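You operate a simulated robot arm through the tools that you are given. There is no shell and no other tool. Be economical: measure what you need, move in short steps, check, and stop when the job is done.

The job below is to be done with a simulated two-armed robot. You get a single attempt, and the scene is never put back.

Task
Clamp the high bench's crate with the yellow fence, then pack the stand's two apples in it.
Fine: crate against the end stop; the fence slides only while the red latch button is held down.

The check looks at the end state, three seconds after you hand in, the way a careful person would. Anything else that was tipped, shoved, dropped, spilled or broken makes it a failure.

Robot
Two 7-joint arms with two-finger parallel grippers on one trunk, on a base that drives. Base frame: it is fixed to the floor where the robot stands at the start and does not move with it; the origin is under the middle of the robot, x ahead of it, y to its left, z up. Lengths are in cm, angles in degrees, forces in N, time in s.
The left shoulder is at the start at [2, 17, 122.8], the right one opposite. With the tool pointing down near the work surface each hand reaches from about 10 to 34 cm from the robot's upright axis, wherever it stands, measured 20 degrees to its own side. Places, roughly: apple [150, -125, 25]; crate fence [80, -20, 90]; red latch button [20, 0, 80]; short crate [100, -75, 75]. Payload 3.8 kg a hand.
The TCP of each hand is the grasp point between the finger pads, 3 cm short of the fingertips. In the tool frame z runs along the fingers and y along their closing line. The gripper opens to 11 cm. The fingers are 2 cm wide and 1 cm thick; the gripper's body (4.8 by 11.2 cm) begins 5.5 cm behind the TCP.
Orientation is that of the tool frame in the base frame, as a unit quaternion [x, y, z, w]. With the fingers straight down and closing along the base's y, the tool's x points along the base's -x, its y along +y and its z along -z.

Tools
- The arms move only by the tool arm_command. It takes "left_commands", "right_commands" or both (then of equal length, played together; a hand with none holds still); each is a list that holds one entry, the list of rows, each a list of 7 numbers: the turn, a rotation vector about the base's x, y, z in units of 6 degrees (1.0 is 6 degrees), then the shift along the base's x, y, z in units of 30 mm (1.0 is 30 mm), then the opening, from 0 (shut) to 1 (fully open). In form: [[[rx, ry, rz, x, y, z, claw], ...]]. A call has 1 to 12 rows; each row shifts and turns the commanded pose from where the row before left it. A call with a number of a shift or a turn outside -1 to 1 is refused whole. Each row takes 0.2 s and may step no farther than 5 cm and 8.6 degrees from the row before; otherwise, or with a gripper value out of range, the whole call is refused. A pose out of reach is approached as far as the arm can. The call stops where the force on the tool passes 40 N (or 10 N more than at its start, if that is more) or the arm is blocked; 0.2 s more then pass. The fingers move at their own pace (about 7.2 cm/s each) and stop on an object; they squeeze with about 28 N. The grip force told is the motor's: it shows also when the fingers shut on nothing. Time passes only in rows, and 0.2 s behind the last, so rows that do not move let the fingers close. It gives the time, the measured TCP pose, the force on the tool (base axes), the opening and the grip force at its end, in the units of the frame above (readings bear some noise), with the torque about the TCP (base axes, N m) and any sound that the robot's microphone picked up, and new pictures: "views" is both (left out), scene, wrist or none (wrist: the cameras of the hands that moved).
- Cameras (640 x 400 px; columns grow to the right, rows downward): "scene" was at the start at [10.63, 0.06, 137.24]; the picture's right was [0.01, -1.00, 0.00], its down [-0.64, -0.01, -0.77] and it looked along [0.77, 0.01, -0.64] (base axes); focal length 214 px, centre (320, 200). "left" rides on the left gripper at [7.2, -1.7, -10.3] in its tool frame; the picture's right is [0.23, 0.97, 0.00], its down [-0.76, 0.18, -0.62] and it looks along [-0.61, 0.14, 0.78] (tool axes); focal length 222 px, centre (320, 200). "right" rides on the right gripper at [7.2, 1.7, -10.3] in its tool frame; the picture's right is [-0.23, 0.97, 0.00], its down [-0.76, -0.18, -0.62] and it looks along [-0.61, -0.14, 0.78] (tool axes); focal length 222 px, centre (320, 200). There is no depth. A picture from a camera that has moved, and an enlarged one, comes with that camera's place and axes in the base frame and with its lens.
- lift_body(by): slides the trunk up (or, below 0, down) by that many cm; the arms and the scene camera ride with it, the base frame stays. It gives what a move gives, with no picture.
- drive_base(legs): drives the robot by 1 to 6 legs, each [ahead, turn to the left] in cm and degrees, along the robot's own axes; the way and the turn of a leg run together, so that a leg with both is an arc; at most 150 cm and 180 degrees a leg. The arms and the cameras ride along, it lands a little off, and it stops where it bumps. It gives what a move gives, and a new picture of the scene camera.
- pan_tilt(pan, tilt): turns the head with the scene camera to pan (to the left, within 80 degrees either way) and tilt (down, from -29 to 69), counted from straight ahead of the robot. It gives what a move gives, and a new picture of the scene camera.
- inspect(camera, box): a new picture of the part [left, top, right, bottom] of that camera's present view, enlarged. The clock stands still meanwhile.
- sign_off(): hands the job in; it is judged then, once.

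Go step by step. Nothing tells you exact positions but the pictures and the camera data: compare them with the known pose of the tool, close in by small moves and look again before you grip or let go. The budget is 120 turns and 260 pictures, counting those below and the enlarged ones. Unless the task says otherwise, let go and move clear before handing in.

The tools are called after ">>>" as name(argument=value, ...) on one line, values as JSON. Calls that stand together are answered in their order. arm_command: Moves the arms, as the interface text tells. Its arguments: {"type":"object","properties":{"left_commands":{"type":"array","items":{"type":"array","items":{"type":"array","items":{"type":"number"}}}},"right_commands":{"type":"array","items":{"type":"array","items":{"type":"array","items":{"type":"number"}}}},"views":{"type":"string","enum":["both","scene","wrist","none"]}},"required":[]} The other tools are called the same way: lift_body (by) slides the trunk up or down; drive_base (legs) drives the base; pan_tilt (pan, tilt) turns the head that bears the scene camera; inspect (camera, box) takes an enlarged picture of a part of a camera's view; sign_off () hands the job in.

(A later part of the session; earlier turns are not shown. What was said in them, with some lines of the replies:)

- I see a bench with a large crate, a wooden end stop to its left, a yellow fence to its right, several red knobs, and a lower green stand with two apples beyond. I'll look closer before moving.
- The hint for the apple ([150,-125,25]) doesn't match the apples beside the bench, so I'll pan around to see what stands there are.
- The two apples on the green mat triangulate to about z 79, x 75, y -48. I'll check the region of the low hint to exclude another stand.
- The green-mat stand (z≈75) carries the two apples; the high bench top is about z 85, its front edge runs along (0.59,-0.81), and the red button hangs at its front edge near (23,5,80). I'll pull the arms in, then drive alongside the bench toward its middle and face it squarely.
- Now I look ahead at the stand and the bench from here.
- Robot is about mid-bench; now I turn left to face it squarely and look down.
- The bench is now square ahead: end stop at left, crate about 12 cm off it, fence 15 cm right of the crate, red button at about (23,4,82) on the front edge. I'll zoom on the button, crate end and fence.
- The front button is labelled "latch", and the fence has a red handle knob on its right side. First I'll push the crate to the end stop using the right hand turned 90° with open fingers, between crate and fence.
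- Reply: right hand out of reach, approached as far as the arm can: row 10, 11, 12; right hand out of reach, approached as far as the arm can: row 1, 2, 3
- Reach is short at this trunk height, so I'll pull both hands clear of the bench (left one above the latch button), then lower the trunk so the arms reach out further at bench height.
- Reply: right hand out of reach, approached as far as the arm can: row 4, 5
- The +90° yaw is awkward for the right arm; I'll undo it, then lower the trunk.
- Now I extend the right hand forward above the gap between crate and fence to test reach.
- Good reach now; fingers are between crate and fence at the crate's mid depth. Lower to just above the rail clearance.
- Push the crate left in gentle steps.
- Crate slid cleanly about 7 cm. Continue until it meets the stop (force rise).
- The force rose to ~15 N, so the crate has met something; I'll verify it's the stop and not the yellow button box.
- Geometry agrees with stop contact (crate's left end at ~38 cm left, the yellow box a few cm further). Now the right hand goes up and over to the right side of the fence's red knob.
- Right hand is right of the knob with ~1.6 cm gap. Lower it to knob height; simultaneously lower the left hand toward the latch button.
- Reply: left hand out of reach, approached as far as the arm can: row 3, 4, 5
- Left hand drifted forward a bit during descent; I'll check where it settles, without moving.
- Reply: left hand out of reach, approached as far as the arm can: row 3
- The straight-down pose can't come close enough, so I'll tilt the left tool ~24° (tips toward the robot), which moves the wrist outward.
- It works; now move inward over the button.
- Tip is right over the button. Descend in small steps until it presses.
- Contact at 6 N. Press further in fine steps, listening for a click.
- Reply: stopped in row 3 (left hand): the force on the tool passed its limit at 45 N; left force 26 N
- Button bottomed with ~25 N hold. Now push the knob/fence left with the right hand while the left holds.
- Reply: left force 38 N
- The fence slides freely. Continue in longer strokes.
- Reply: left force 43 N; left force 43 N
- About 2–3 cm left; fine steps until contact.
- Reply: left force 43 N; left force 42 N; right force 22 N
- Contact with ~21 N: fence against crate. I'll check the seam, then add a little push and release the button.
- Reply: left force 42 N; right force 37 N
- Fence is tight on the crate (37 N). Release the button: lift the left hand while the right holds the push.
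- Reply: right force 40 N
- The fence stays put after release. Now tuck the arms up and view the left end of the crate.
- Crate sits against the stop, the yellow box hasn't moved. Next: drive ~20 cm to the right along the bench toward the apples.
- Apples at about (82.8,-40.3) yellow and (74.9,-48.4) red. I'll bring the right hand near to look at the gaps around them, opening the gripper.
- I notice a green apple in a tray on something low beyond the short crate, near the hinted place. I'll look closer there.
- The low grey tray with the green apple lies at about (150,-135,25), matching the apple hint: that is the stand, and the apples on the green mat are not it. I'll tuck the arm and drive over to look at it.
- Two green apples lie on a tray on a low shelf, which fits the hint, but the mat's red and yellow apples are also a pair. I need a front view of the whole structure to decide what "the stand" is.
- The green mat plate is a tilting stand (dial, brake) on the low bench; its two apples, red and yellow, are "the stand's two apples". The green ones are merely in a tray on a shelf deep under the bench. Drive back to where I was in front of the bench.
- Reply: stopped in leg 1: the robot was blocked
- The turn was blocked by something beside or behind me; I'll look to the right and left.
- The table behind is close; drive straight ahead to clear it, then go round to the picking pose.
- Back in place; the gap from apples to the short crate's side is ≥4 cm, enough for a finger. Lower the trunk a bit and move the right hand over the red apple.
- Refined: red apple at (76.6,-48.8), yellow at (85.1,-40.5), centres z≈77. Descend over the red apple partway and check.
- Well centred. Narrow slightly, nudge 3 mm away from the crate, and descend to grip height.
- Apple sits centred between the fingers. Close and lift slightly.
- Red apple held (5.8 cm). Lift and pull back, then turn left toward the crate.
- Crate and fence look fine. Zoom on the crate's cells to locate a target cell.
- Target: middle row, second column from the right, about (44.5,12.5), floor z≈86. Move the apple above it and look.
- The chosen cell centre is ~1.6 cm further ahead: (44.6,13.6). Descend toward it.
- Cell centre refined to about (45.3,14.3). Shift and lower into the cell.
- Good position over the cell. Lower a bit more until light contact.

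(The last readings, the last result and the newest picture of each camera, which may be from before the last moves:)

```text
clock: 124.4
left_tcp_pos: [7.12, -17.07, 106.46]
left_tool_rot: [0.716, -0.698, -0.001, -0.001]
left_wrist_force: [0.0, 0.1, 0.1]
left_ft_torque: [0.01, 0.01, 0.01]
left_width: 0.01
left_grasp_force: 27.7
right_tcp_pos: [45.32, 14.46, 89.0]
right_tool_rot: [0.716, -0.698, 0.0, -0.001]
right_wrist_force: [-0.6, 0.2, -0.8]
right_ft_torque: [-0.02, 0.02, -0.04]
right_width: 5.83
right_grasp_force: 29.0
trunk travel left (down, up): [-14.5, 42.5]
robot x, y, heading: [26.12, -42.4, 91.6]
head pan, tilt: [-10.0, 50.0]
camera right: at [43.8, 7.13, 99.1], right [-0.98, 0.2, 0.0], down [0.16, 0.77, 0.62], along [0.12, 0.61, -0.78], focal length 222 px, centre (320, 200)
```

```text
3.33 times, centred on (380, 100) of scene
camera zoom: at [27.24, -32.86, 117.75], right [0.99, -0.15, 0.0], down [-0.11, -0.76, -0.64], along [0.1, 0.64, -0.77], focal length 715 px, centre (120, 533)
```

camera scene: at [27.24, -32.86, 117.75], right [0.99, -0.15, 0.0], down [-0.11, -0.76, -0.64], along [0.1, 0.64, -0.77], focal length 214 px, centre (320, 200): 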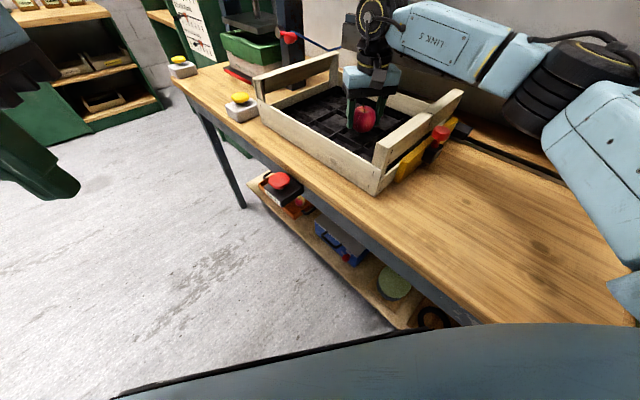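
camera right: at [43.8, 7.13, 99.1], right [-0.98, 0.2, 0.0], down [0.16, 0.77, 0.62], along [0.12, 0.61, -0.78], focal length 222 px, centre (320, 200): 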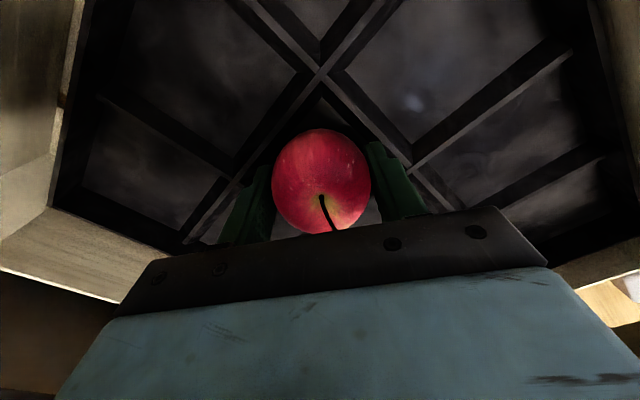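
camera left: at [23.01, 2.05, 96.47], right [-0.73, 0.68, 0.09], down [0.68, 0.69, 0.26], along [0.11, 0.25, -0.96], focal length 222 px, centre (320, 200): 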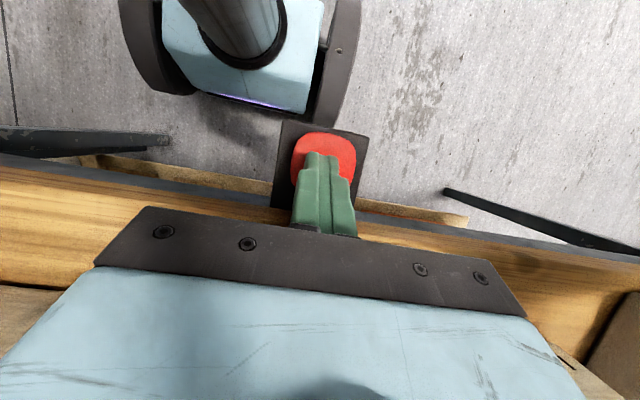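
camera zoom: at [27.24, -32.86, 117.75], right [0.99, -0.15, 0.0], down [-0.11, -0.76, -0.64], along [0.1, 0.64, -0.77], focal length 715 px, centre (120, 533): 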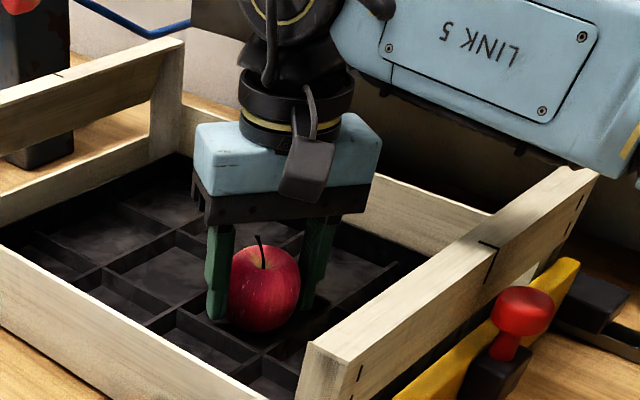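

>>> arm_command(right_commands=[[[0, 0, 0, 0, 0, -0.1, 0], [0, 0, 0, 0, 0, -0.1, 0], [0, 0, 0, 0, 0, -0.1, 0]]], views="both")

```text
clock: 125.3
left_tcp_pos: [7.05, -17.22, 106.57]
left_tool_rot: [0.715, -0.699, -0.002, -0.001]
left_wrist_force: [0.8, -0.1, -0.3]
left_ft_torque: [-0.01, 0.01, -0.01]
left_width: 0.0
left_grasp_force: 28.1
right_tcp_pos: [45.32, 14.44, 88.78]
right_tool_rot: [0.717, -0.697, -0.007, -0.002]
right_wrist_force: [2.6, -9.9, 10.4]
right_ft_torque: [-0.41, 0.44, 0.41]
right_width: 5.83
right_grasp_force: 27.6
trunk travel left (down, up): [-14.5, 42.5]
robot x, y, heading: [26.23, -42.51, 91.5]
head pan, tilt: [-10.0, 50.0]
stopped in row 3 (right hand): the force on the tool passed its limit at 41 N (the readings are from after the stop); the commanded pose is now the measured one
camera scene: at [27.27, -33.06, 117.75], right [0.99, -0.15, 0.0], down [-0.11, -0.76, -0.64], along [0.1, 0.64, -0.77], focal length 214 px, centre (320, 200)
camera right: at [43.88, 6.98, 98.94], right [-0.98, 0.2, 0.01], down [0.16, 0.76, 0.63], along [0.12, 0.62, -0.78], focal length 222 px, centre (320, 200)
```

scene: 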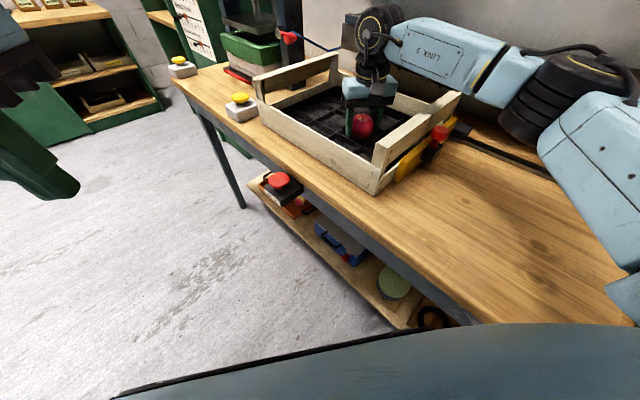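
right: 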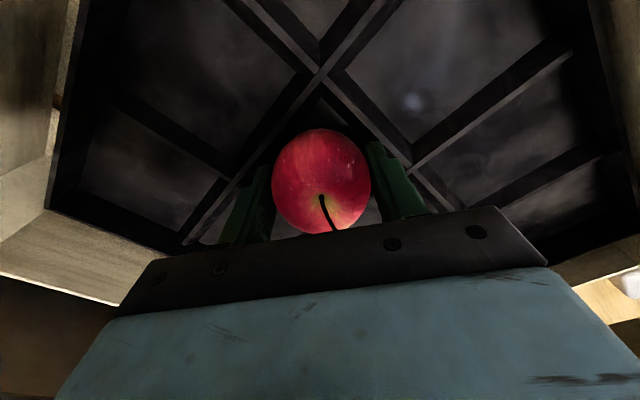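

Contact reached: apple is on the cell floor. Raise a touch, open a little, then rise.

>>> arm_command(right_commands=[[[0, 0, 0, 0, 0, 0.07, 0], [0, 0, 0, 0, 0, 0, 0.6], [0, 0, 0, 0, 0, 0, 0.65], [0, 0, 0, 0, 0, 0, 0.65]]], views="wrist")

```text
clock: 126.3
left_tcp_pos: [7.25, -17.14, 106.66]
left_tool_rot: [0.715, -0.699, -0.002, -0.002]
left_wrist_force: [-0.5, -0.1, 0.2]
left_ft_torque: [-0.02, 0.01, 0.02]
left_width: 0.0
left_grasp_force: 27.5
right_tcp_pos: [45.42, 14.56, 88.75]
right_tool_rot: [0.715, -0.699, -0.007, -0.004]
right_wrist_force: [7.8, 0.5, 7.8]
right_ft_torque: [-0.08, 0.15, 0.09]
right_width: 6.78
right_grasp_force: 0.2
trunk travel left (down, up): [-14.5, 42.5]
robot x, y, heading: [26.16, -42.38, 91.4]
head pan, tilt: [-10.0, 50.0]
camera right: at [43.97, 7.15, 98.94], right [-0.98, 0.2, 0.01], down [0.16, 0.76, 0.63], along [0.12, 0.62, -0.77], focal length 222 px, centre (320, 200)
```

right: 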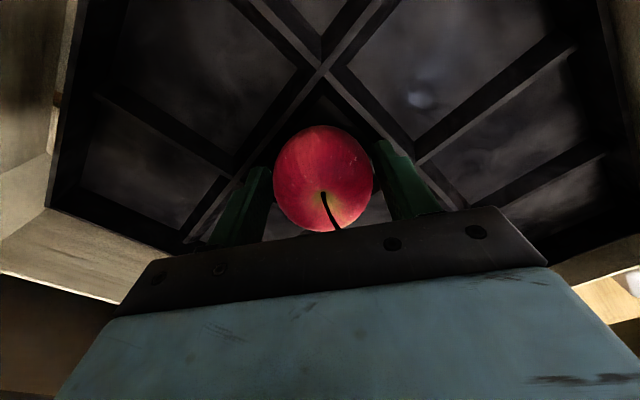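

Apple is released; rise straight up.

>>> arm_command(right_commands=[[[0, 0, 0, 0, 0, 0.3, 0.65], [0, 0, 0, 0, 0, 0.6, 0.65], [0, 0, 0, 0, 0, 1, 0.65], [0, 0, 0, 0, 0, 1, 0.7], [0, 0, 0, 0, 0, 1, 0.7], [0, 0, 0, 0, 0, 1, 0.7], [0, 0, 0, 0, 0, 1, 0.7]]], views="both")

>>> inspect(camera="scene", box=[240, 40, 480, 200])

```text
clock: 127.9
left_tcp_pos: [6.98, -17.16, 106.49]
left_tool_rot: [0.716, -0.698, -0.001, -0.002]
left_wrist_force: [-0.7, 0.6, -0.2]
left_ft_torque: [-0.05, -0.01, 0.02]
left_width: 0.0
left_grasp_force: 28.0
right_tcp_pos: [45.2, 14.53, 106.49]
right_tool_rot: [0.716, -0.698, -0.005, -0.002]
right_wrist_force: [0.1, -0.3, 0.2]
right_ft_torque: [0.0, -0.01, 0.02]
right_width: 7.69
right_grasp_force: 0.1
trunk travel left (down, up): [-14.5, 42.5]
robot x, y, heading: [26.32, -42.37, 91.4]
head pan, tilt: [-10.0, 50.0]
camera scene: at [27.23, -32.9, 117.76], right [0.99, -0.15, 0.0], down [-0.11, -0.76, -0.64], along [0.1, 0.64, -0.77], focal length 214 px, centre (320, 200)
camera right: at [43.77, 7.17, 116.65], right [-0.98, 0.2, 0.01], down [0.16, 0.76, 0.63], along [0.12, 0.62, -0.78], focal length 222 px, centre (320, 200)
```

scene: 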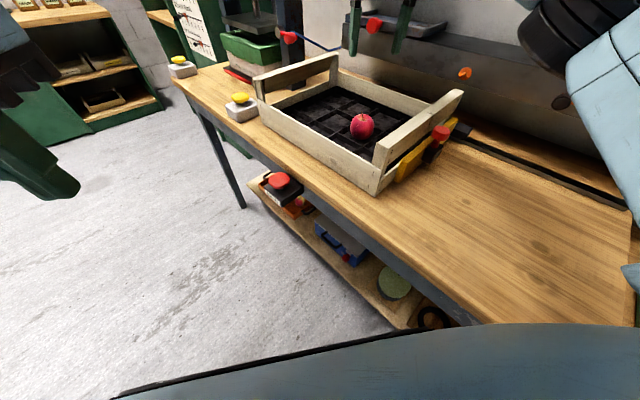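
right: 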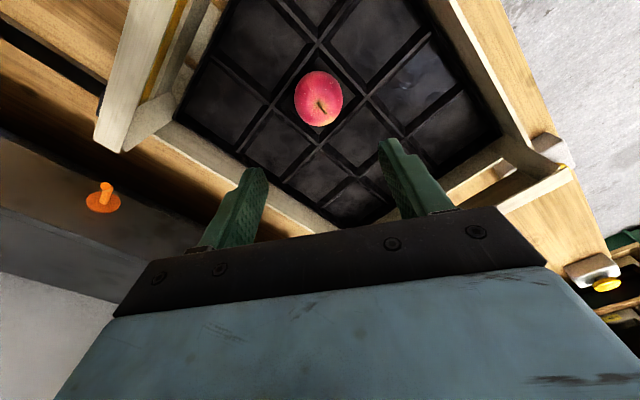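

```text
2.50 times, centred on (360, 120) of scene
camera zoom: at [27.23, -32.9, 117.76], right [0.99, -0.15, 0.0], down [-0.11, -0.76, -0.64], along [0.1, 0.64, -0.77], focal length 536 px, centre (220, 400)
```

zoom: 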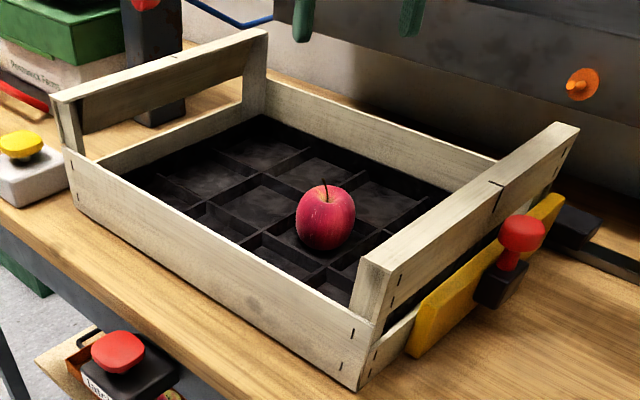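

Red apple is packed in its cell. Retract, turn back right toward the stand for the yellow apple.

>>> arm_command(right_commands=[[[0, 0, 0, 0, 0, 1, 0.7], [0, 0, 0, 0.5, -0.8, 0, 0.8], [0, 0, 0, 0.5, -0.8, 0, 0.8], [0, 0, 0, 0.5, -0.8, 0, 0.8], [0, 0, 0, 0.5, -0.8, 0, 0.8], [0, 0, 0, 0.5, -0.8, 0, 0.8], [0, 0, 0, 0.5, -0.8, 0, 0.8], [0, 0, 0, 0.5, -0.8, 0, 0.8], [0, 0, 0, 0.5, -0.8, 0, 0.8], [0, 0, 0, 0.5, -0.8, 0, 0.8]]], views="none")

>>> drive_base(legs=[[0, -57]])

>>> pan_tilt(pan=-30, tilt=52)

```text
clock: 130.1
left_tcp_pos: [6.99, -17.25, 106.5]
left_tool_rot: [0.716, -0.698, -0.001, -0.002]
left_wrist_force: [-1.0, 1.0, 0.3]
left_ft_torque: [0.04, 0.02, -0.02]
left_width: 0.0
left_grasp_force: 27.5
right_tcp_pos: [58.68, -7.13, 109.53]
right_tool_rot: [0.716, -0.698, -0.006, -0.003]
right_wrist_force: [-1.2, -0.9, 0.4]
right_ft_torque: [0.06, -0.02, 0.01]
right_width: 8.8
right_grasp_force: 0.1
trunk travel left (down, up): [-14.5, 42.5]
robot x, y, heading: [26.37, -42.65, 91.7]
head pan, tilt: [-10.0, 50.0]
```

```text
clock: 133.0
left_tcp_pos: [37.33, -12.73, 106.36]
left_tool_rot: [-0.294, 0.956, 0.0, 0.002]
left_wrist_force: [0.9, 0.4, -0.6]
left_ft_torque: [-0.02, 0.01, -0.01]
left_width: 0.0
left_grasp_force: 28.3
right_tcp_pos: [73.59, -50.7, 109.44]
right_tool_rot: [-0.293, 0.956, 0.004, 0.005]
right_wrist_force: [-0.4, -0.3, -0.2]
right_ft_torque: [0.0, -0.02, 0.01]
right_width: 8.81
right_grasp_force: 0.0
trunk travel left (down, up): [-14.5, 42.5]
robot x, y, heading: [25.95, -42.38, 34.4]
head pan, tilt: [-10.0, 50.0]
camera scene: at [34.93, -38.26, 117.76], right [0.41, -0.91, 0.0], down [-0.7, -0.31, -0.64], along [0.59, 0.26, -0.77], focal length 214 px, centre (320, 200)
```

scene: 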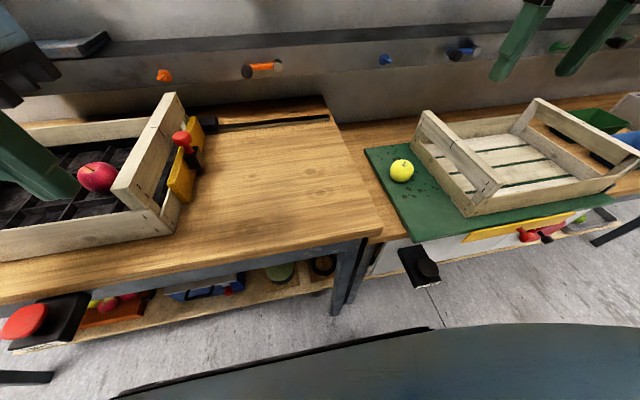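

```text
clock: 133.8
left_tcp_pos: [37.13, -12.71, 106.6]
left_tool_rot: [-0.294, 0.956, 0.002, 0.002]
left_wrist_force: [-0.9, -0.7, 0.3]
left_ft_torque: [-0.03, 0.0, -0.01]
left_width: 0.0
left_grasp_force: 27.4
right_tcp_pos: [73.66, -50.61, 109.44]
right_tool_rot: [-0.294, 0.956, 0.004, 0.006]
right_wrist_force: [0.8, -0.3, -0.6]
right_ft_torque: [0.02, -0.04, 0.01]
right_width: 8.82
right_grasp_force: 0.1
trunk travel left (down, up): [-14.5, 42.5]
robot x, y, heading: [26.31, -42.65, 34.1]
head pan, tilt: [-30.0, 52.0]
camera scene: at [35.39, -40.85, 117.49], right [0.07, -1.0, 0.0], down [-0.79, -0.06, -0.62], along [0.61, 0.05, -0.79], focal length 214 px, centre (320, 200)
```

scene: 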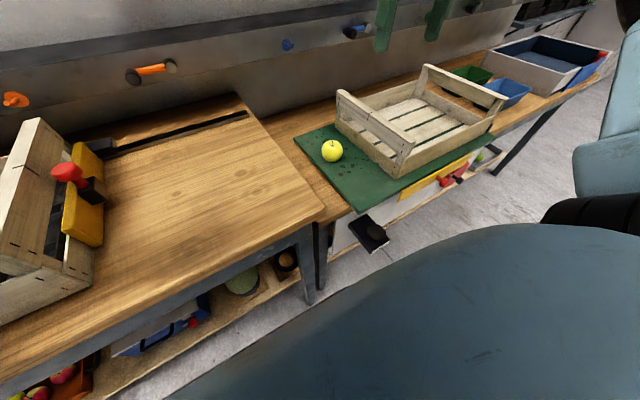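

Yellow apple unmoved. Move over it.

>>> arm_command(right_commands=[[[0, 0, 0, 0.64, 0.56, -0.3, 0.8], [0, 0, 0, 0.64, 0.56, -0.3, 0.8], [0, 0, 0, 0.64, 0.56, -0.5, 0.8], [0, 0, 0, 0.64, 0.56, -0.7, 0.8], [0, 0, 0, 0.64, 0.56, -0.8, 0.8], [0, 0, 0, 0.64, 0.56, -1, 0.8], [0, 0, 0, 0, 0, -1, 0.8], [0, 0, 0, 0, 0, -1, 0.8], [0, 0, 0, 0, 0, -1, 0.8]]], views="both")

```text
clock: 135.8
left_tcp_pos: [37.11, -12.75, 106.51]
left_tool_rot: [-0.293, 0.956, 0.0, 0.001]
left_wrist_force: [0.2, -0.2, 0.6]
left_ft_torque: [-0.02, 0.0, -0.02]
left_width: 0.0
left_grasp_force: 27.9
right_tcp_pos: [85.18, -40.72, 89.57]
right_tool_rot: [-0.293, 0.956, 0.004, 0.005]
right_wrist_force: [0.3, 0.3, -0.2]
right_ft_torque: [-0.02, 0.01, 0.01]
right_width: 8.79
right_grasp_force: 0.0
trunk travel left (down, up): [-14.5, 42.5]
robot x, y, heading: [26.35, -42.56, 34.2]
head pan, tilt: [-30.0, 52.0]
camera scene: at [35.41, -40.86, 117.49], right [0.07, -1.0, 0.0], down [-0.79, -0.06, -0.62], along [0.61, 0.05, -0.79], focal length 214 px, centre (320, 200)
camera right: at [78.19, -43.45, 99.78], right [-0.36, 0.93, 0.01], down [0.73, 0.27, 0.63], along [0.59, 0.23, -0.78], focal length 222 px, centre (320, 200)
```

scene: 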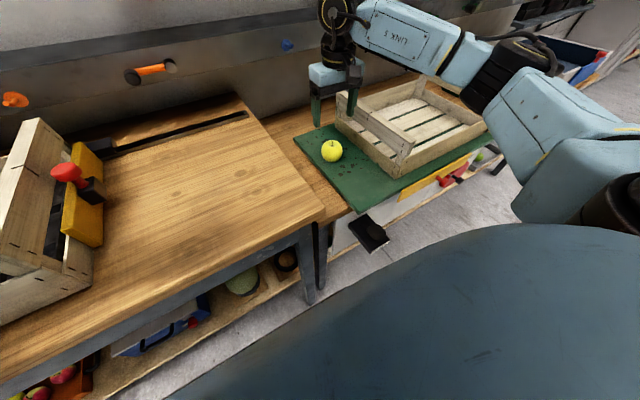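
right: 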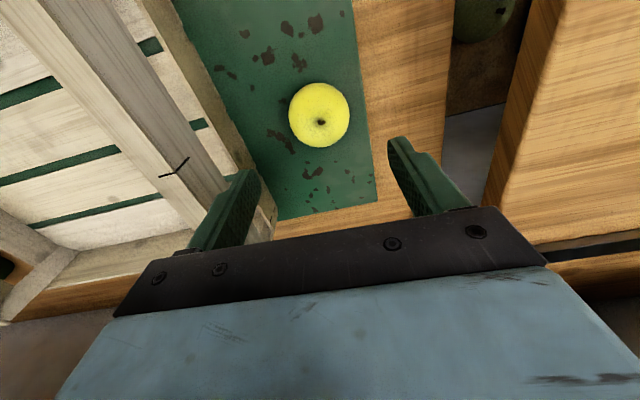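

Centred exactly. Descend, close, lift.

>>> arm_command(right_commands=[[[0, 0, 0, 0, 0.02, -0.8, 0.76], [0, 0, 0, 0, 0, -0.8, 0.76], [0, 0, 0, 0, 0, -0.8, 0.76], [0, 0, 0, 0, 0, -0.8, 0.76], [0, 0, 0, 0, 0, -0.6, 0.76]]], views="wrist")

```text
clock: 137.1
left_tcp_pos: [37.22, -12.72, 106.52]
left_tool_rot: [-0.294, 0.956, 0.001, 0.002]
left_wrist_force: [0.1, 0.7, 0.8]
left_ft_torque: [0.01, 0.01, 0.01]
left_width: 0.0
left_grasp_force: 28.0
right_tcp_pos: [85.1, -40.62, 78.27]
right_tool_rot: [-0.294, 0.956, 0.004, 0.005]
right_wrist_force: [-0.2, -0.1, 0.1]
right_ft_torque: [-0.02, -0.01, 0.0]
right_width: 8.35
right_grasp_force: 0.1
trunk travel left (down, up): [-14.5, 42.5]
robot x, y, heading: [26.25, -42.22, 34.2]
head pan, tilt: [-30.0, 52.0]
camera right: at [78.2, -43.35, 88.38], right [-0.36, 0.93, 0.01], down [0.73, 0.27, 0.63], along [0.59, 0.23, -0.78], focal length 222 px, centre (320, 200)
```

right: 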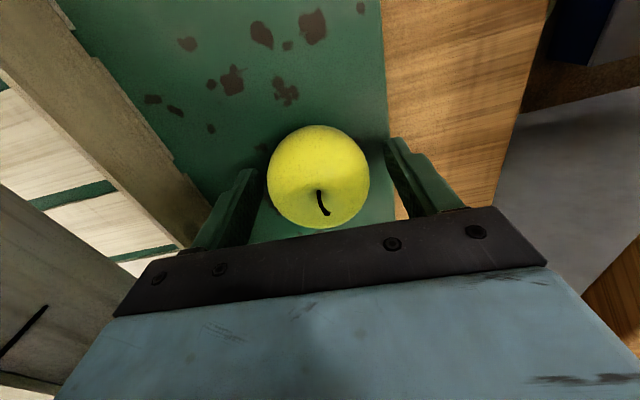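

>>> arm_command(right_commands=[[[0, 0, 0, 0, 0, 0, 0.4], [0, 0, 0, 0, 0, 0, 0], [0, 0, 0, 0, 0, 0, 0], [0, 0, 0, 0, 0, 0, 0], [0, 0, 0, 0, 0, 0.5, 0], [0, 0, 0, 0, 0, 0.9, 0], [0, 0, 0, 0, 0, 1, 0], [0, 0, 0, 0, 0, 1, 0]]], views="wrist")

```text
clock: 138.8
left_tcp_pos: [37.18, -12.71, 106.46]
left_tool_rot: [-0.293, 0.956, 0.001, 0.001]
left_wrist_force: [-0.2, -0.2, -0.1]
left_ft_torque: [0.01, 0.03, 0.01]
left_width: 0.01
left_grasp_force: 28.1
right_tcp_pos: [85.1, -40.48, 88.48]
right_tool_rot: [-0.293, 0.956, 0.004, 0.005]
right_wrist_force: [-0.1, -0.5, -0.3]
right_ft_torque: [0.01, -0.03, -0.03]
right_width: 6.02
right_grasp_force: 27.6
trunk travel left (down, up): [-14.5, 42.5]
robot x, y, heading: [25.97, -42.46, 34.1]
head pan, tilt: [-30.0, 52.0]
camera right: at [78.1, -43.33, 98.7], right [-0.36, 0.93, 0.01], down [0.73, 0.27, 0.63], along [0.59, 0.23, -0.78], focal length 222 px, centre (320, 200)
```

right: 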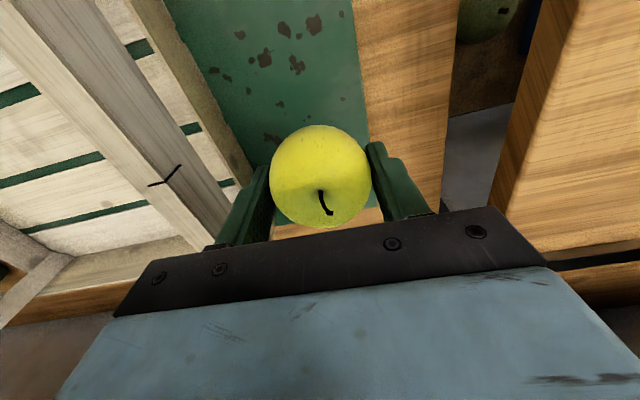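

Yellow apple held. Lift, retract, turn left to the crate.

>>> arm_command(right_commands=[[[0, 0, 0, 0, 0, 1, 0], [0, 0, 0, 0, 0, 1, 0], [0, 0, 0, -0.7, -0.55, 1, 0], [0, 0, 0, -0.7, -0.55, 1, 0], [0, 0, 0, -0.7, -0.55, 1, 0], [0, 0, 0, -0.7, -0.55, 1, 0], [0, 0, 0, -0.7, -0.55, 1, 0], [0, 0, 0, -0.5, -0.55, 0.2, 0]]], views="none")

>>> drive_base(legs=[[0, 58]])

>>> pan_tilt(pan=-10, tilt=50)

```text
clock: 140.7
left_tcp_pos: [37.13, -12.65, 106.57]
left_tool_rot: [-0.293, 0.956, 0.0, 0.002]
left_wrist_force: [0.8, 0.3, 0.7]
left_ft_torque: [0.02, 0.04, 0.02]
left_width: 0.0
left_grasp_force: 28.2
right_tcp_pos: [73.14, -50.63, 110.05]
right_tool_rot: [-0.293, 0.956, 0.003, 0.004]
right_wrist_force: [0.5, -0.1, -1.7]
right_ft_torque: [-0.03, 0.02, 0.01]
right_width: 5.99
right_grasp_force: 28.1
trunk travel left (down, up): [-14.5, 42.5]
robot x, y, heading: [26.48, -42.61, 34.2]
head pan, tilt: [-30.0, 52.0]
```

```text
clock: 143.6
left_tcp_pos: [6.5, -17.51, 106.45]
left_tool_rot: [0.722, -0.692, -0.002, -0.001]
left_wrist_force: [0.1, -0.5, 1.0]
left_ft_torque: [-0.01, 0.01, 0.02]
left_width: 0.01
left_grasp_force: 28.1
right_tcp_pos: [57.48, -6.69, 110.04]
right_tool_rot: [0.723, -0.691, -0.007, -0.002]
right_wrist_force: [0.2, 0.5, -1.7]
right_ft_torque: [-0.03, -0.02, -0.02]
right_width: 6.0
right_grasp_force: 27.5
trunk travel left (down, up): [-14.5, 42.5]
robot x, y, heading: [26.12, -42.32, 92.7]
head pan, tilt: [-30.0, 52.0]
camera scene: at [29.51, -33.81, 117.49], right [0.89, -0.46, 0.0], down [-0.36, -0.7, -0.62], along [0.28, 0.55, -0.79], focal length 214 px, centre (320, 200)
```

scene: 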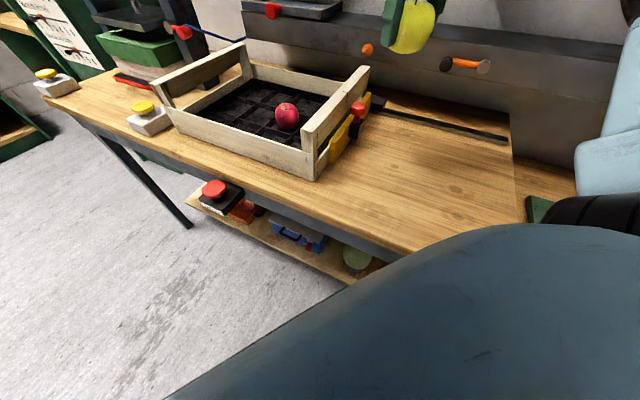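

```text
clock: 144.5
left_tcp_pos: [6.5, -17.59, 106.52]
left_tool_rot: [0.722, -0.692, -0.001, -0.001]
left_wrist_force: [0.7, 0.4, -0.3]
left_ft_torque: [0.0, -0.03, 0.0]
left_width: 0.0
left_grasp_force: 27.7
right_tcp_pos: [57.49, -6.65, 110.03]
right_tool_rot: [0.722, -0.692, -0.007, -0.003]
right_wrist_force: [0.3, -0.2, -1.2]
right_ft_torque: [0.0, -0.01, 0.02]
right_width: 6.02
right_grasp_force: 27.6
trunk travel left (down, up): [-14.5, 42.5]
robot x, y, heading: [26.54, -42.8, 92.5]
head pan, tilt: [-10.0, 50.0]
camera scene: at [27.07, -32.85, 117.75], right [0.99, -0.13, 0.0], down [-0.1, -0.76, -0.64], along [0.08, 0.64, -0.77], focal length 214 px, centre (320, 200)
```

scene: 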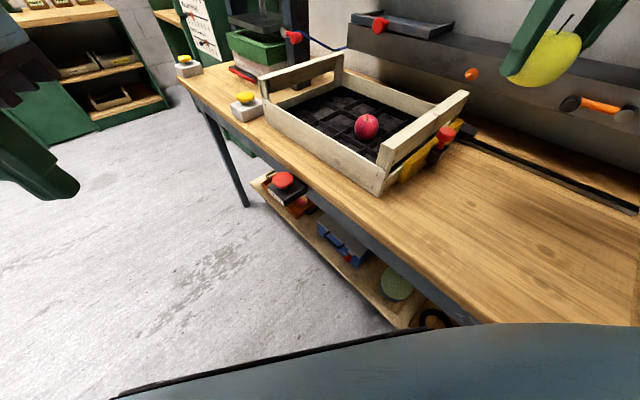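

Move above the front-row cell next to the red apple, about (38.1,9.4).

>>> arm_command(right_commands=[[[0, 0, 0, -0.72, 0.59, 0, 0], [0, 0, 0, -0.72, 0.59, 0, 0], [0, 0, 0, -0.72, 0.59, 0, 0], [0, 0, 0, -0.72, 0.59, 0, 0], [0, 0, 0, -0.72, 0.59, 0, 0], [0, 0, 0, -0.72, 0.59, 0, 0], [0, 0, 0, -0.72, 0.59, 0, 0], [0, 0, 0, -0.72, 0.59, 0, 0], [0, 0, 0, -0.72, 0.59, 0, 0]]], views="wrist")

>>> inspect(camera="right", box=[180, 0, 480, 190])

```text
clock: 146.5
left_tcp_pos: [6.52, -17.57, 106.5]
left_tool_rot: [0.722, -0.691, 0.0, -0.002]
left_wrist_force: [0.0, -0.1, -0.2]
left_ft_torque: [0.01, -0.04, 0.01]
left_width: 0.01
left_grasp_force: 27.6
right_tcp_pos: [38.0, 9.31, 110.17]
right_tool_rot: [0.723, -0.691, -0.006, -0.002]
right_wrist_force: [0.1, 0.2, -0.6]
right_ft_torque: [0.0, -0.01, 0.01]
right_width: 6.04
right_grasp_force: 27.4
trunk travel left (down, up): [-14.5, 42.5]
robot x, y, heading: [26.11, -42.52, 92.5]
head pan, tilt: [-10.0, 50.0]
camera right: at [36.73, 1.86, 120.27], right [-0.98, 0.18, 0.01], down [0.15, 0.76, 0.63], along [0.11, 0.62, -0.78], focal length 222 px, centre (320, 200)
```

right: 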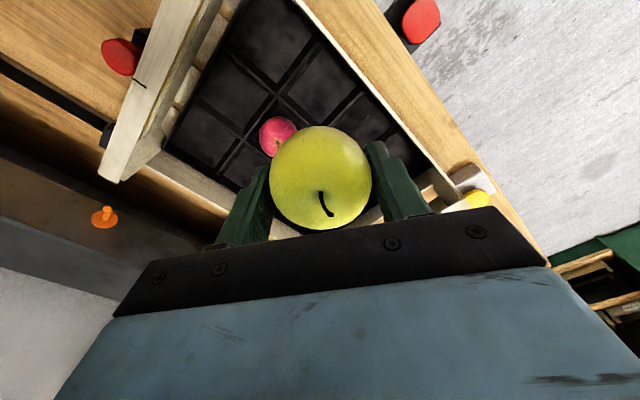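

```text
2.11 times, centred on (330, 95) of right
camera zoom: at [36.73, 1.86, 120.27], right [-0.98, 0.18, 0.01], down [0.15, 0.76, 0.63], along [0.11, 0.62, -0.78], focal length 468 px, centre (299, 421)
```

zoom: 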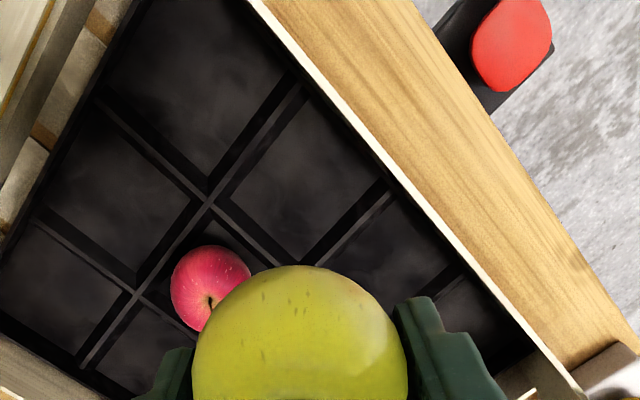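

Cell centre is about (37.8,8.9). Descend partway and verify.

>>> arm_command(right_commands=[[[0, 0, 0, -0.03, -0.06, -0.8, 0], [0, 0, 0, -0.03, -0.06, -0.8, 0], [0, 0, 0, 0, 0, -0.8, 0], [0, 0, 0, 0, 0, -0.8, 0], [0, 0, 0, 0, 0, -0.8, 0], [0, 0, 0, 0, 0, -0.8, 0], [0, 0, 0, 0, 0, -0.6, 0]]], views="both")

>>> inspect(camera="scene", box=[270, 60, 430, 180])

```text
clock: 148.1
left_tcp_pos: [6.62, -17.48, 106.41]
left_tool_rot: [0.723, -0.691, -0.002, -0.001]
left_wrist_force: [-0.2, 0.2, -0.1]
left_ft_torque: [0.01, 0.02, 0.0]
left_width: 0.02
left_grasp_force: 28.1
right_tcp_pos: [38.02, 8.89, 93.85]
right_tool_rot: [0.722, -0.692, -0.006, -0.002]
right_wrist_force: [0.2, -0.3, -0.7]
right_ft_torque: [0.01, -0.03, -0.01]
right_width: 6.02
right_grasp_force: 27.7
trunk travel left (down, up): [-14.5, 42.5]
robot x, y, heading: [26.18, -42.58, 92.8]
head pan, tilt: [-10.0, 50.0]
camera scene: at [27.07, -32.84, 117.75], right [0.99, -0.13, 0.0], down [-0.1, -0.76, -0.64], along [0.08, 0.64, -0.77], focal length 214 px, centre (320, 200)
camera right: at [36.63, 1.37, 103.99], right [-0.98, 0.18, 0.01], down [0.15, 0.76, 0.63], along [0.11, 0.62, -0.78], focal length 222 px, centre (320, 200)
```

scene: 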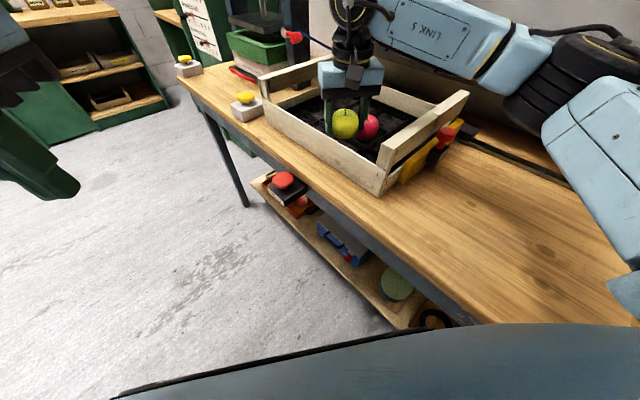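
right: 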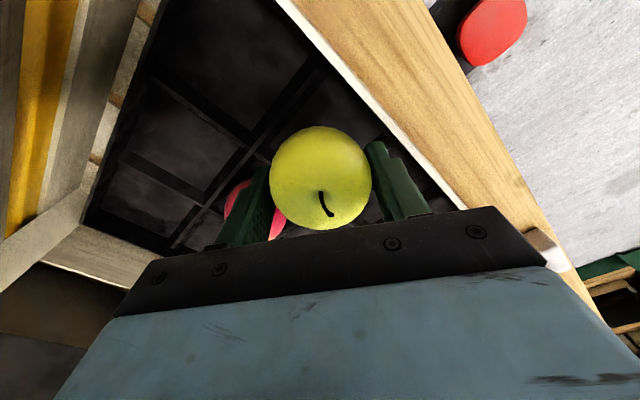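

```text
3.33 times, centred on (350, 120) of scene
camera zoom: at [27.07, -32.84, 117.75], right [0.99, -0.13, 0.0], down [-0.1, -0.76, -0.64], along [0.08, 0.64, -0.77], focal length 715 px, centre (220, 467)
```

zoom: 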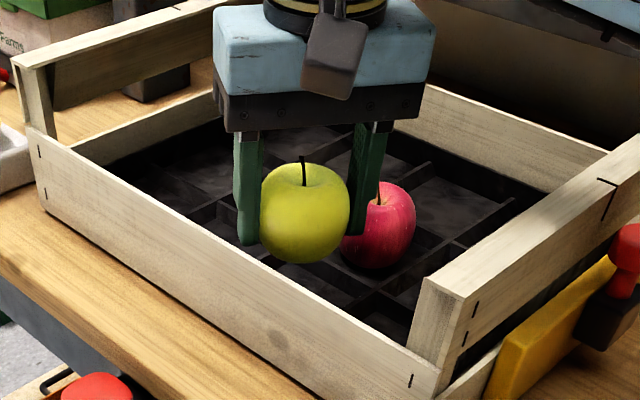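

The left finger would run close to the front rail, so shift 0.6 cm inward and lower to just above the floor.

>>> arm_command(right_commands=[[[0, 0, 0, 0.17, 0.15, 0, 0], [0, 0, 0, 0, 0, -0.5, 0], [0, 0, 0, 0, 0, -0.5, 0], [0, 0, 0, 0, 0, -0.3, 0], [0, 0, 0, 0, 0, -0.2, 0]]], views="wrist")

>>> inspect(camera="scene", box=[270, 60, 430, 180])

```text
clock: 149.3
left_tcp_pos: [6.6, -17.45, 106.58]
left_tool_rot: [0.722, -0.692, -0.002, -0.001]
left_wrist_force: [0.1, -0.3, -0.5]
left_ft_torque: [0.0, -0.03, -0.05]
left_width: 0.0
left_grasp_force: 28.1
right_tcp_pos: [38.42, 9.29, 89.49]
right_tool_rot: [0.723, -0.691, -0.006, -0.002]
right_wrist_force: [-0.2, 0.0, -1.6]
right_ft_torque: [0.03, 0.03, -0.02]
right_width: 6.03
right_grasp_force: 28.5
trunk travel left (down, up): [-14.5, 42.5]
robot x, y, heading: [26.16, -42.51, 92.4]
head pan, tilt: [-10.0, 50.0]
camera right: at [37.14, 1.87, 99.51], right [-0.98, 0.18, 0.01], down [0.15, 0.76, 0.63], along [0.11, 0.62, -0.78], focal length 222 px, centre (320, 200)
```

right: 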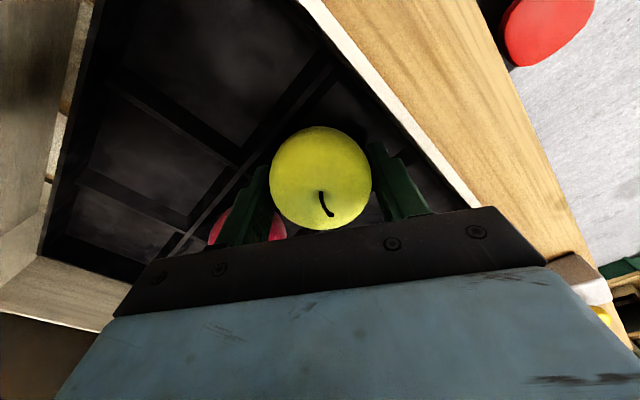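

```text
3.33 times, centred on (350, 120) of scene
camera zoom: at [27.06, -32.84, 117.75], right [0.99, -0.13, 0.0], down [-0.1, -0.76, -0.64], along [0.08, 0.64, -0.77], focal length 715 px, centre (220, 467)
```

zoom: 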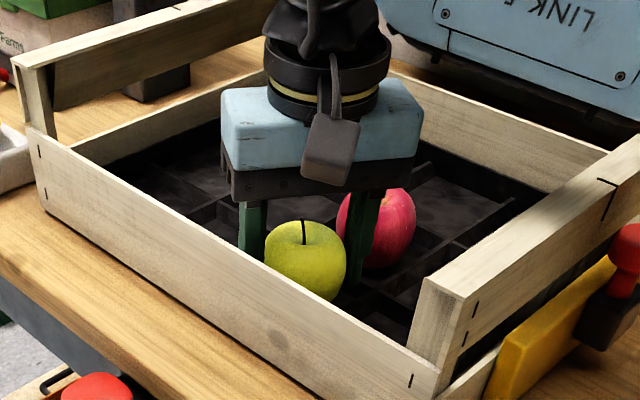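

>>> arm_command(right_commands=[[[0, 0, 0, -0.07, 0, -0.08, 0], [0, 0, 0, 0, 0, -0.08, 0]]], views="none")

```text
clock: 149.9
left_tcp_pos: [6.43, -17.56, 106.49]
left_tool_rot: [0.722, -0.692, -0.002, -0.001]
left_wrist_force: [-0.5, -1.1, 0.1]
left_ft_torque: [0.02, -0.02, 0.0]
left_width: 0.0
left_grasp_force: 28.1
right_tcp_pos: [38.17, 9.32, 88.97]
right_tool_rot: [0.722, -0.692, -0.006, -0.003]
right_wrist_force: [0.6, 0.5, -1.2]
right_ft_torque: [0.0, 0.01, 0.04]
right_width: 5.99
right_grasp_force: 28.1
trunk travel left (down, up): [-14.5, 42.5]
robot x, y, heading: [26.0, -42.25, 92.4]
head pan, tilt: [-10.0, 50.0]
```

No contact yet but within millimetres of the floor. One more small step, then open slightly.

>>> arm_command(right_commands=[[[0, 0, 0, 0, 0, -0.07, 0], [0, 0, 0, 0, 0, 0, 0.58], [0, 0, 0, 0, 0, 0, 0.63], [0, 0, 0, 0, 0, 0, 0.63]]], views="wrist")

```text
clock: 150.9
left_tcp_pos: [6.64, -17.51, 106.61]
left_tool_rot: [0.722, -0.692, -0.001, -0.001]
left_wrist_force: [1.4, -0.5, -0.2]
left_ft_torque: [0.03, -0.03, -0.01]
left_width: 0.02
left_grasp_force: 27.9
right_tcp_pos: [38.11, 9.33, 88.7]
right_tool_rot: [0.722, -0.692, -0.006, -0.002]
right_wrist_force: [0.3, -0.2, 0.0]
right_ft_torque: [0.04, -0.01, 0.01]
right_width: 6.94
right_grasp_force: 0.1
trunk travel left (down, up): [-14.5, 42.5]
robot x, y, heading: [25.85, -42.82, 92.6]
head pan, tilt: [-10.0, 50.0]
camera right: at [36.91, 1.88, 98.85], right [-0.98, 0.18, 0.01], down [0.15, 0.76, 0.63], along [0.11, 0.62, -0.78], focal length 222 px, centre (320, 200)
```

right: 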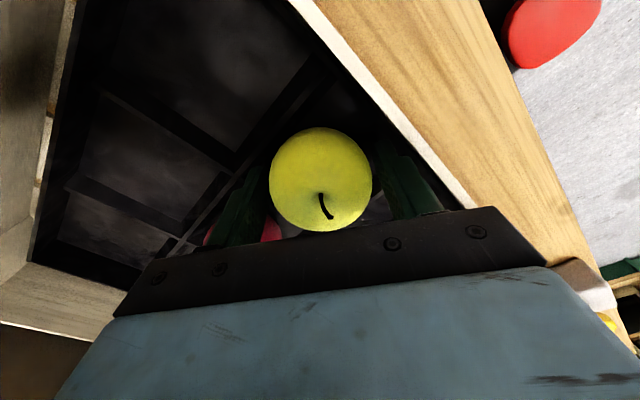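

Apple released; rise straight up and check.

>>> arm_command(right_commands=[[[0, 0, 0, 0, 0, 0.4, 0.63], [0, 0, 0, 0, 0, 0.8, 0.63], [0, 0, 0, 0, 0, 1, 0.63], [0, 0, 0, 0, 0, 1, 0.63], [0, 0, 0, 0, 0, 1, 0.63], [0, 0, 0, 0, 0, 1, 0.63], [0, 0, 0, 0, 0, 1, 0.63], [0, 0, 0, 0, 0, 1, 0.63]]], views="wrist")

>>> inspect(camera="scene", box=[220, 40, 480, 210])

```text
clock: 152.7
left_tcp_pos: [6.57, -17.58, 106.55]
left_tool_rot: [0.723, -0.691, 0.0, -0.001]
left_wrist_force: [0.2, -0.2, 0.1]
left_ft_torque: [-0.01, 0.0, -0.01]
left_width: 0.0
left_grasp_force: 27.7
right_tcp_pos: [38.19, 9.4, 110.31]
right_tool_rot: [0.723, -0.691, -0.006, -0.002]
right_wrist_force: [0.4, -0.6, -0.1]
right_ft_torque: [-0.02, 0.01, -0.01]
right_width: 6.93
right_grasp_force: 0.1
trunk travel left (down, up): [-14.5, 42.5]
robot x, y, heading: [26.01, -42.57, 92.5]
head pan, tilt: [-10.0, 50.0]
camera right: at [36.91, 1.9, 120.48], right [-0.98, 0.18, 0.01], down [0.15, 0.76, 0.63], along [0.11, 0.62, -0.78], focal length 222 px, centre (320, 200)
```

right: 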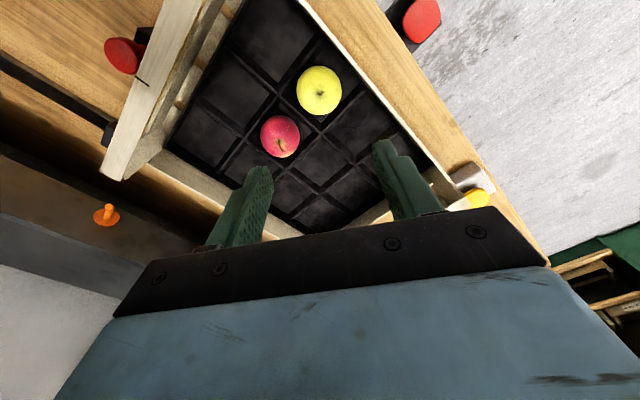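

```text
2.35 times, centred on (350, 125) of scene
camera zoom: at [27.03, -32.89, 117.76], right [0.99, -0.13, 0.0], down [-0.1, -0.76, -0.64], along [0.08, 0.64, -0.77], focal length 505 px, centre (249, 376)
```

zoom: 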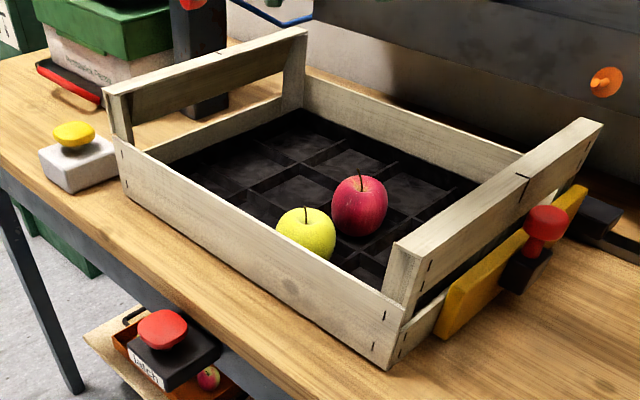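

Both apples sit in their cells. A final check of the end stop and fence seams.

>>> arm_command(right_commands=[[[0, 0, 0, 0.4, -0.9, 0, 0.63], [0, 0, 0, 0.4, -0.9, 0, 0.63], [0, 0, 0, 0.4, -0.9, 0, 0.63], [0, 0, 0, 0.4, -0.9, 0, 0.63], [0, 0, 0, 0.4, -0.9, 0, 0.63], [0, 0, 0, 0.4, -0.9, 0, 0.63], [0, 0, 0, 0.4, -0.9, 0, 0.63]]], views="wrist")

>>> inspect(camera="left", box=[0, 0, 640, 400])

>>> inspect(camera="scene", box=[240, 40, 350, 120])

```text
clock: 154.3
left_tcp_pos: [6.6, -17.58, 106.63]
left_tool_rot: [0.723, -0.691, -0.001, -0.001]
left_wrist_force: [0.1, -0.1, -0.3]
left_ft_torque: [-0.02, 0.02, 0.01]
left_width: 0.0
left_grasp_force: 27.5
right_tcp_pos: [46.61, -9.54, 110.25]
right_tool_rot: [0.723, -0.691, -0.007, -0.002]
right_wrist_force: [0.6, 0.2, 0.6]
right_ft_torque: [0.0, 0.01, 0.0]
right_width: 6.93
right_grasp_force: 0.0
trunk travel left (down, up): [-14.5, 42.5]
robot x, y, heading: [25.68, -42.48, 92.6]
head pan, tilt: [-10.0, 50.0]
camera right: at [45.35, -17.13, 120.42], right [-0.98, 0.18, 0.01], down [0.15, 0.76, 0.63], along [0.11, 0.62, -0.78], focal length 222 px, centre (320, 200)
```

right: 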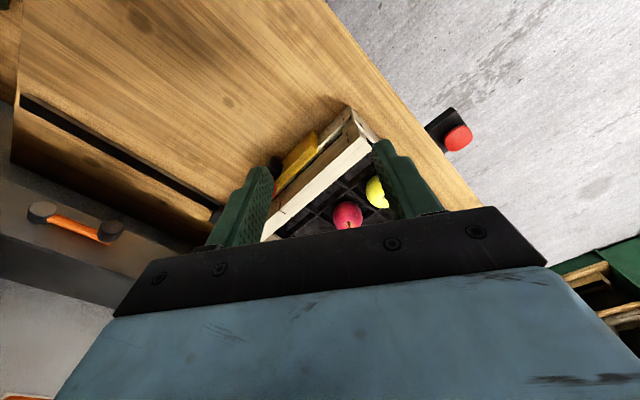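

```text
1.00 times, centred on (320, 200) of left (not enlarged: the box is as wide or as high as the picture)
camera zoom: at [8.5, -24.75, 116.77], right [-0.96, -0.27, 0.0], down [-0.21, 0.75, 0.63], along [-0.17, 0.6, -0.78], focal length 222 px, centre (320, 200)
```

zoom: 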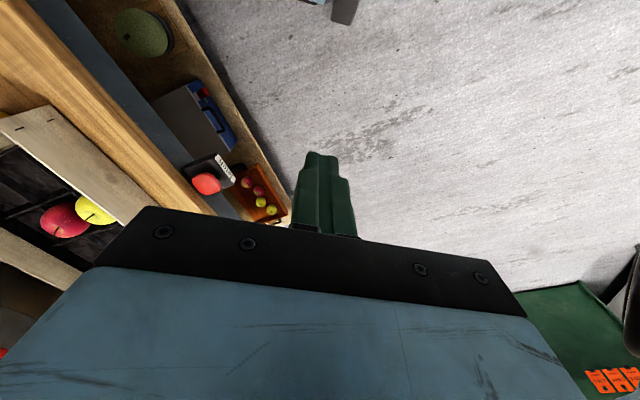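

```text
5.00 times, centred on (295, 80) of scene
camera zoom: at [27.08, -32.89, 117.76], right [0.99, -0.13, 0.0], down [-0.1, -0.76, -0.64], along [0.08, 0.64, -0.77], focal length 1072 px, centre (445, 800)
```

zoom: 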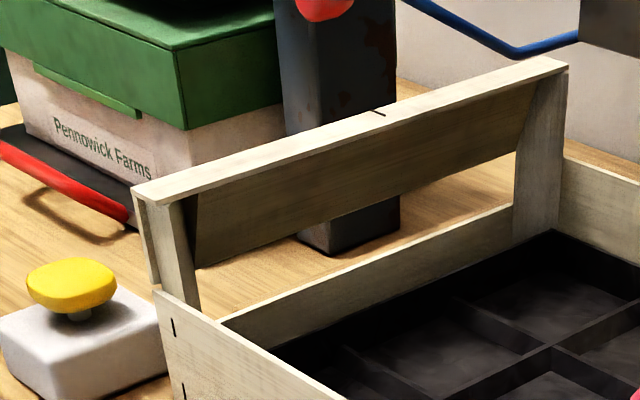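

The crate is hard against the end stop and the fence is tight on its other end with the latch button released. Both of the stand's apples lie in cells, and both hands are clear.

>>> sign_off()

```text
The job is handed in.
```

The high bench's crate is clamped between the end stop and the yellow fence, the stand's red and yellow apples are in two of its cells, and the job is handed in.

- **End stop:** I could not see the stop-to-crate contact directly. I judged it from the push force and the measured positions.
- **Which apples:** the apple place you gave pointed to two green apples in a tray on a shelf under the low bench. I left those and took the pair on the green tilting stand.
- **Bump:** while turning I was blocked against the table behind the robot. I saw nothing tipped or moved there, but I did not inspect it closely.
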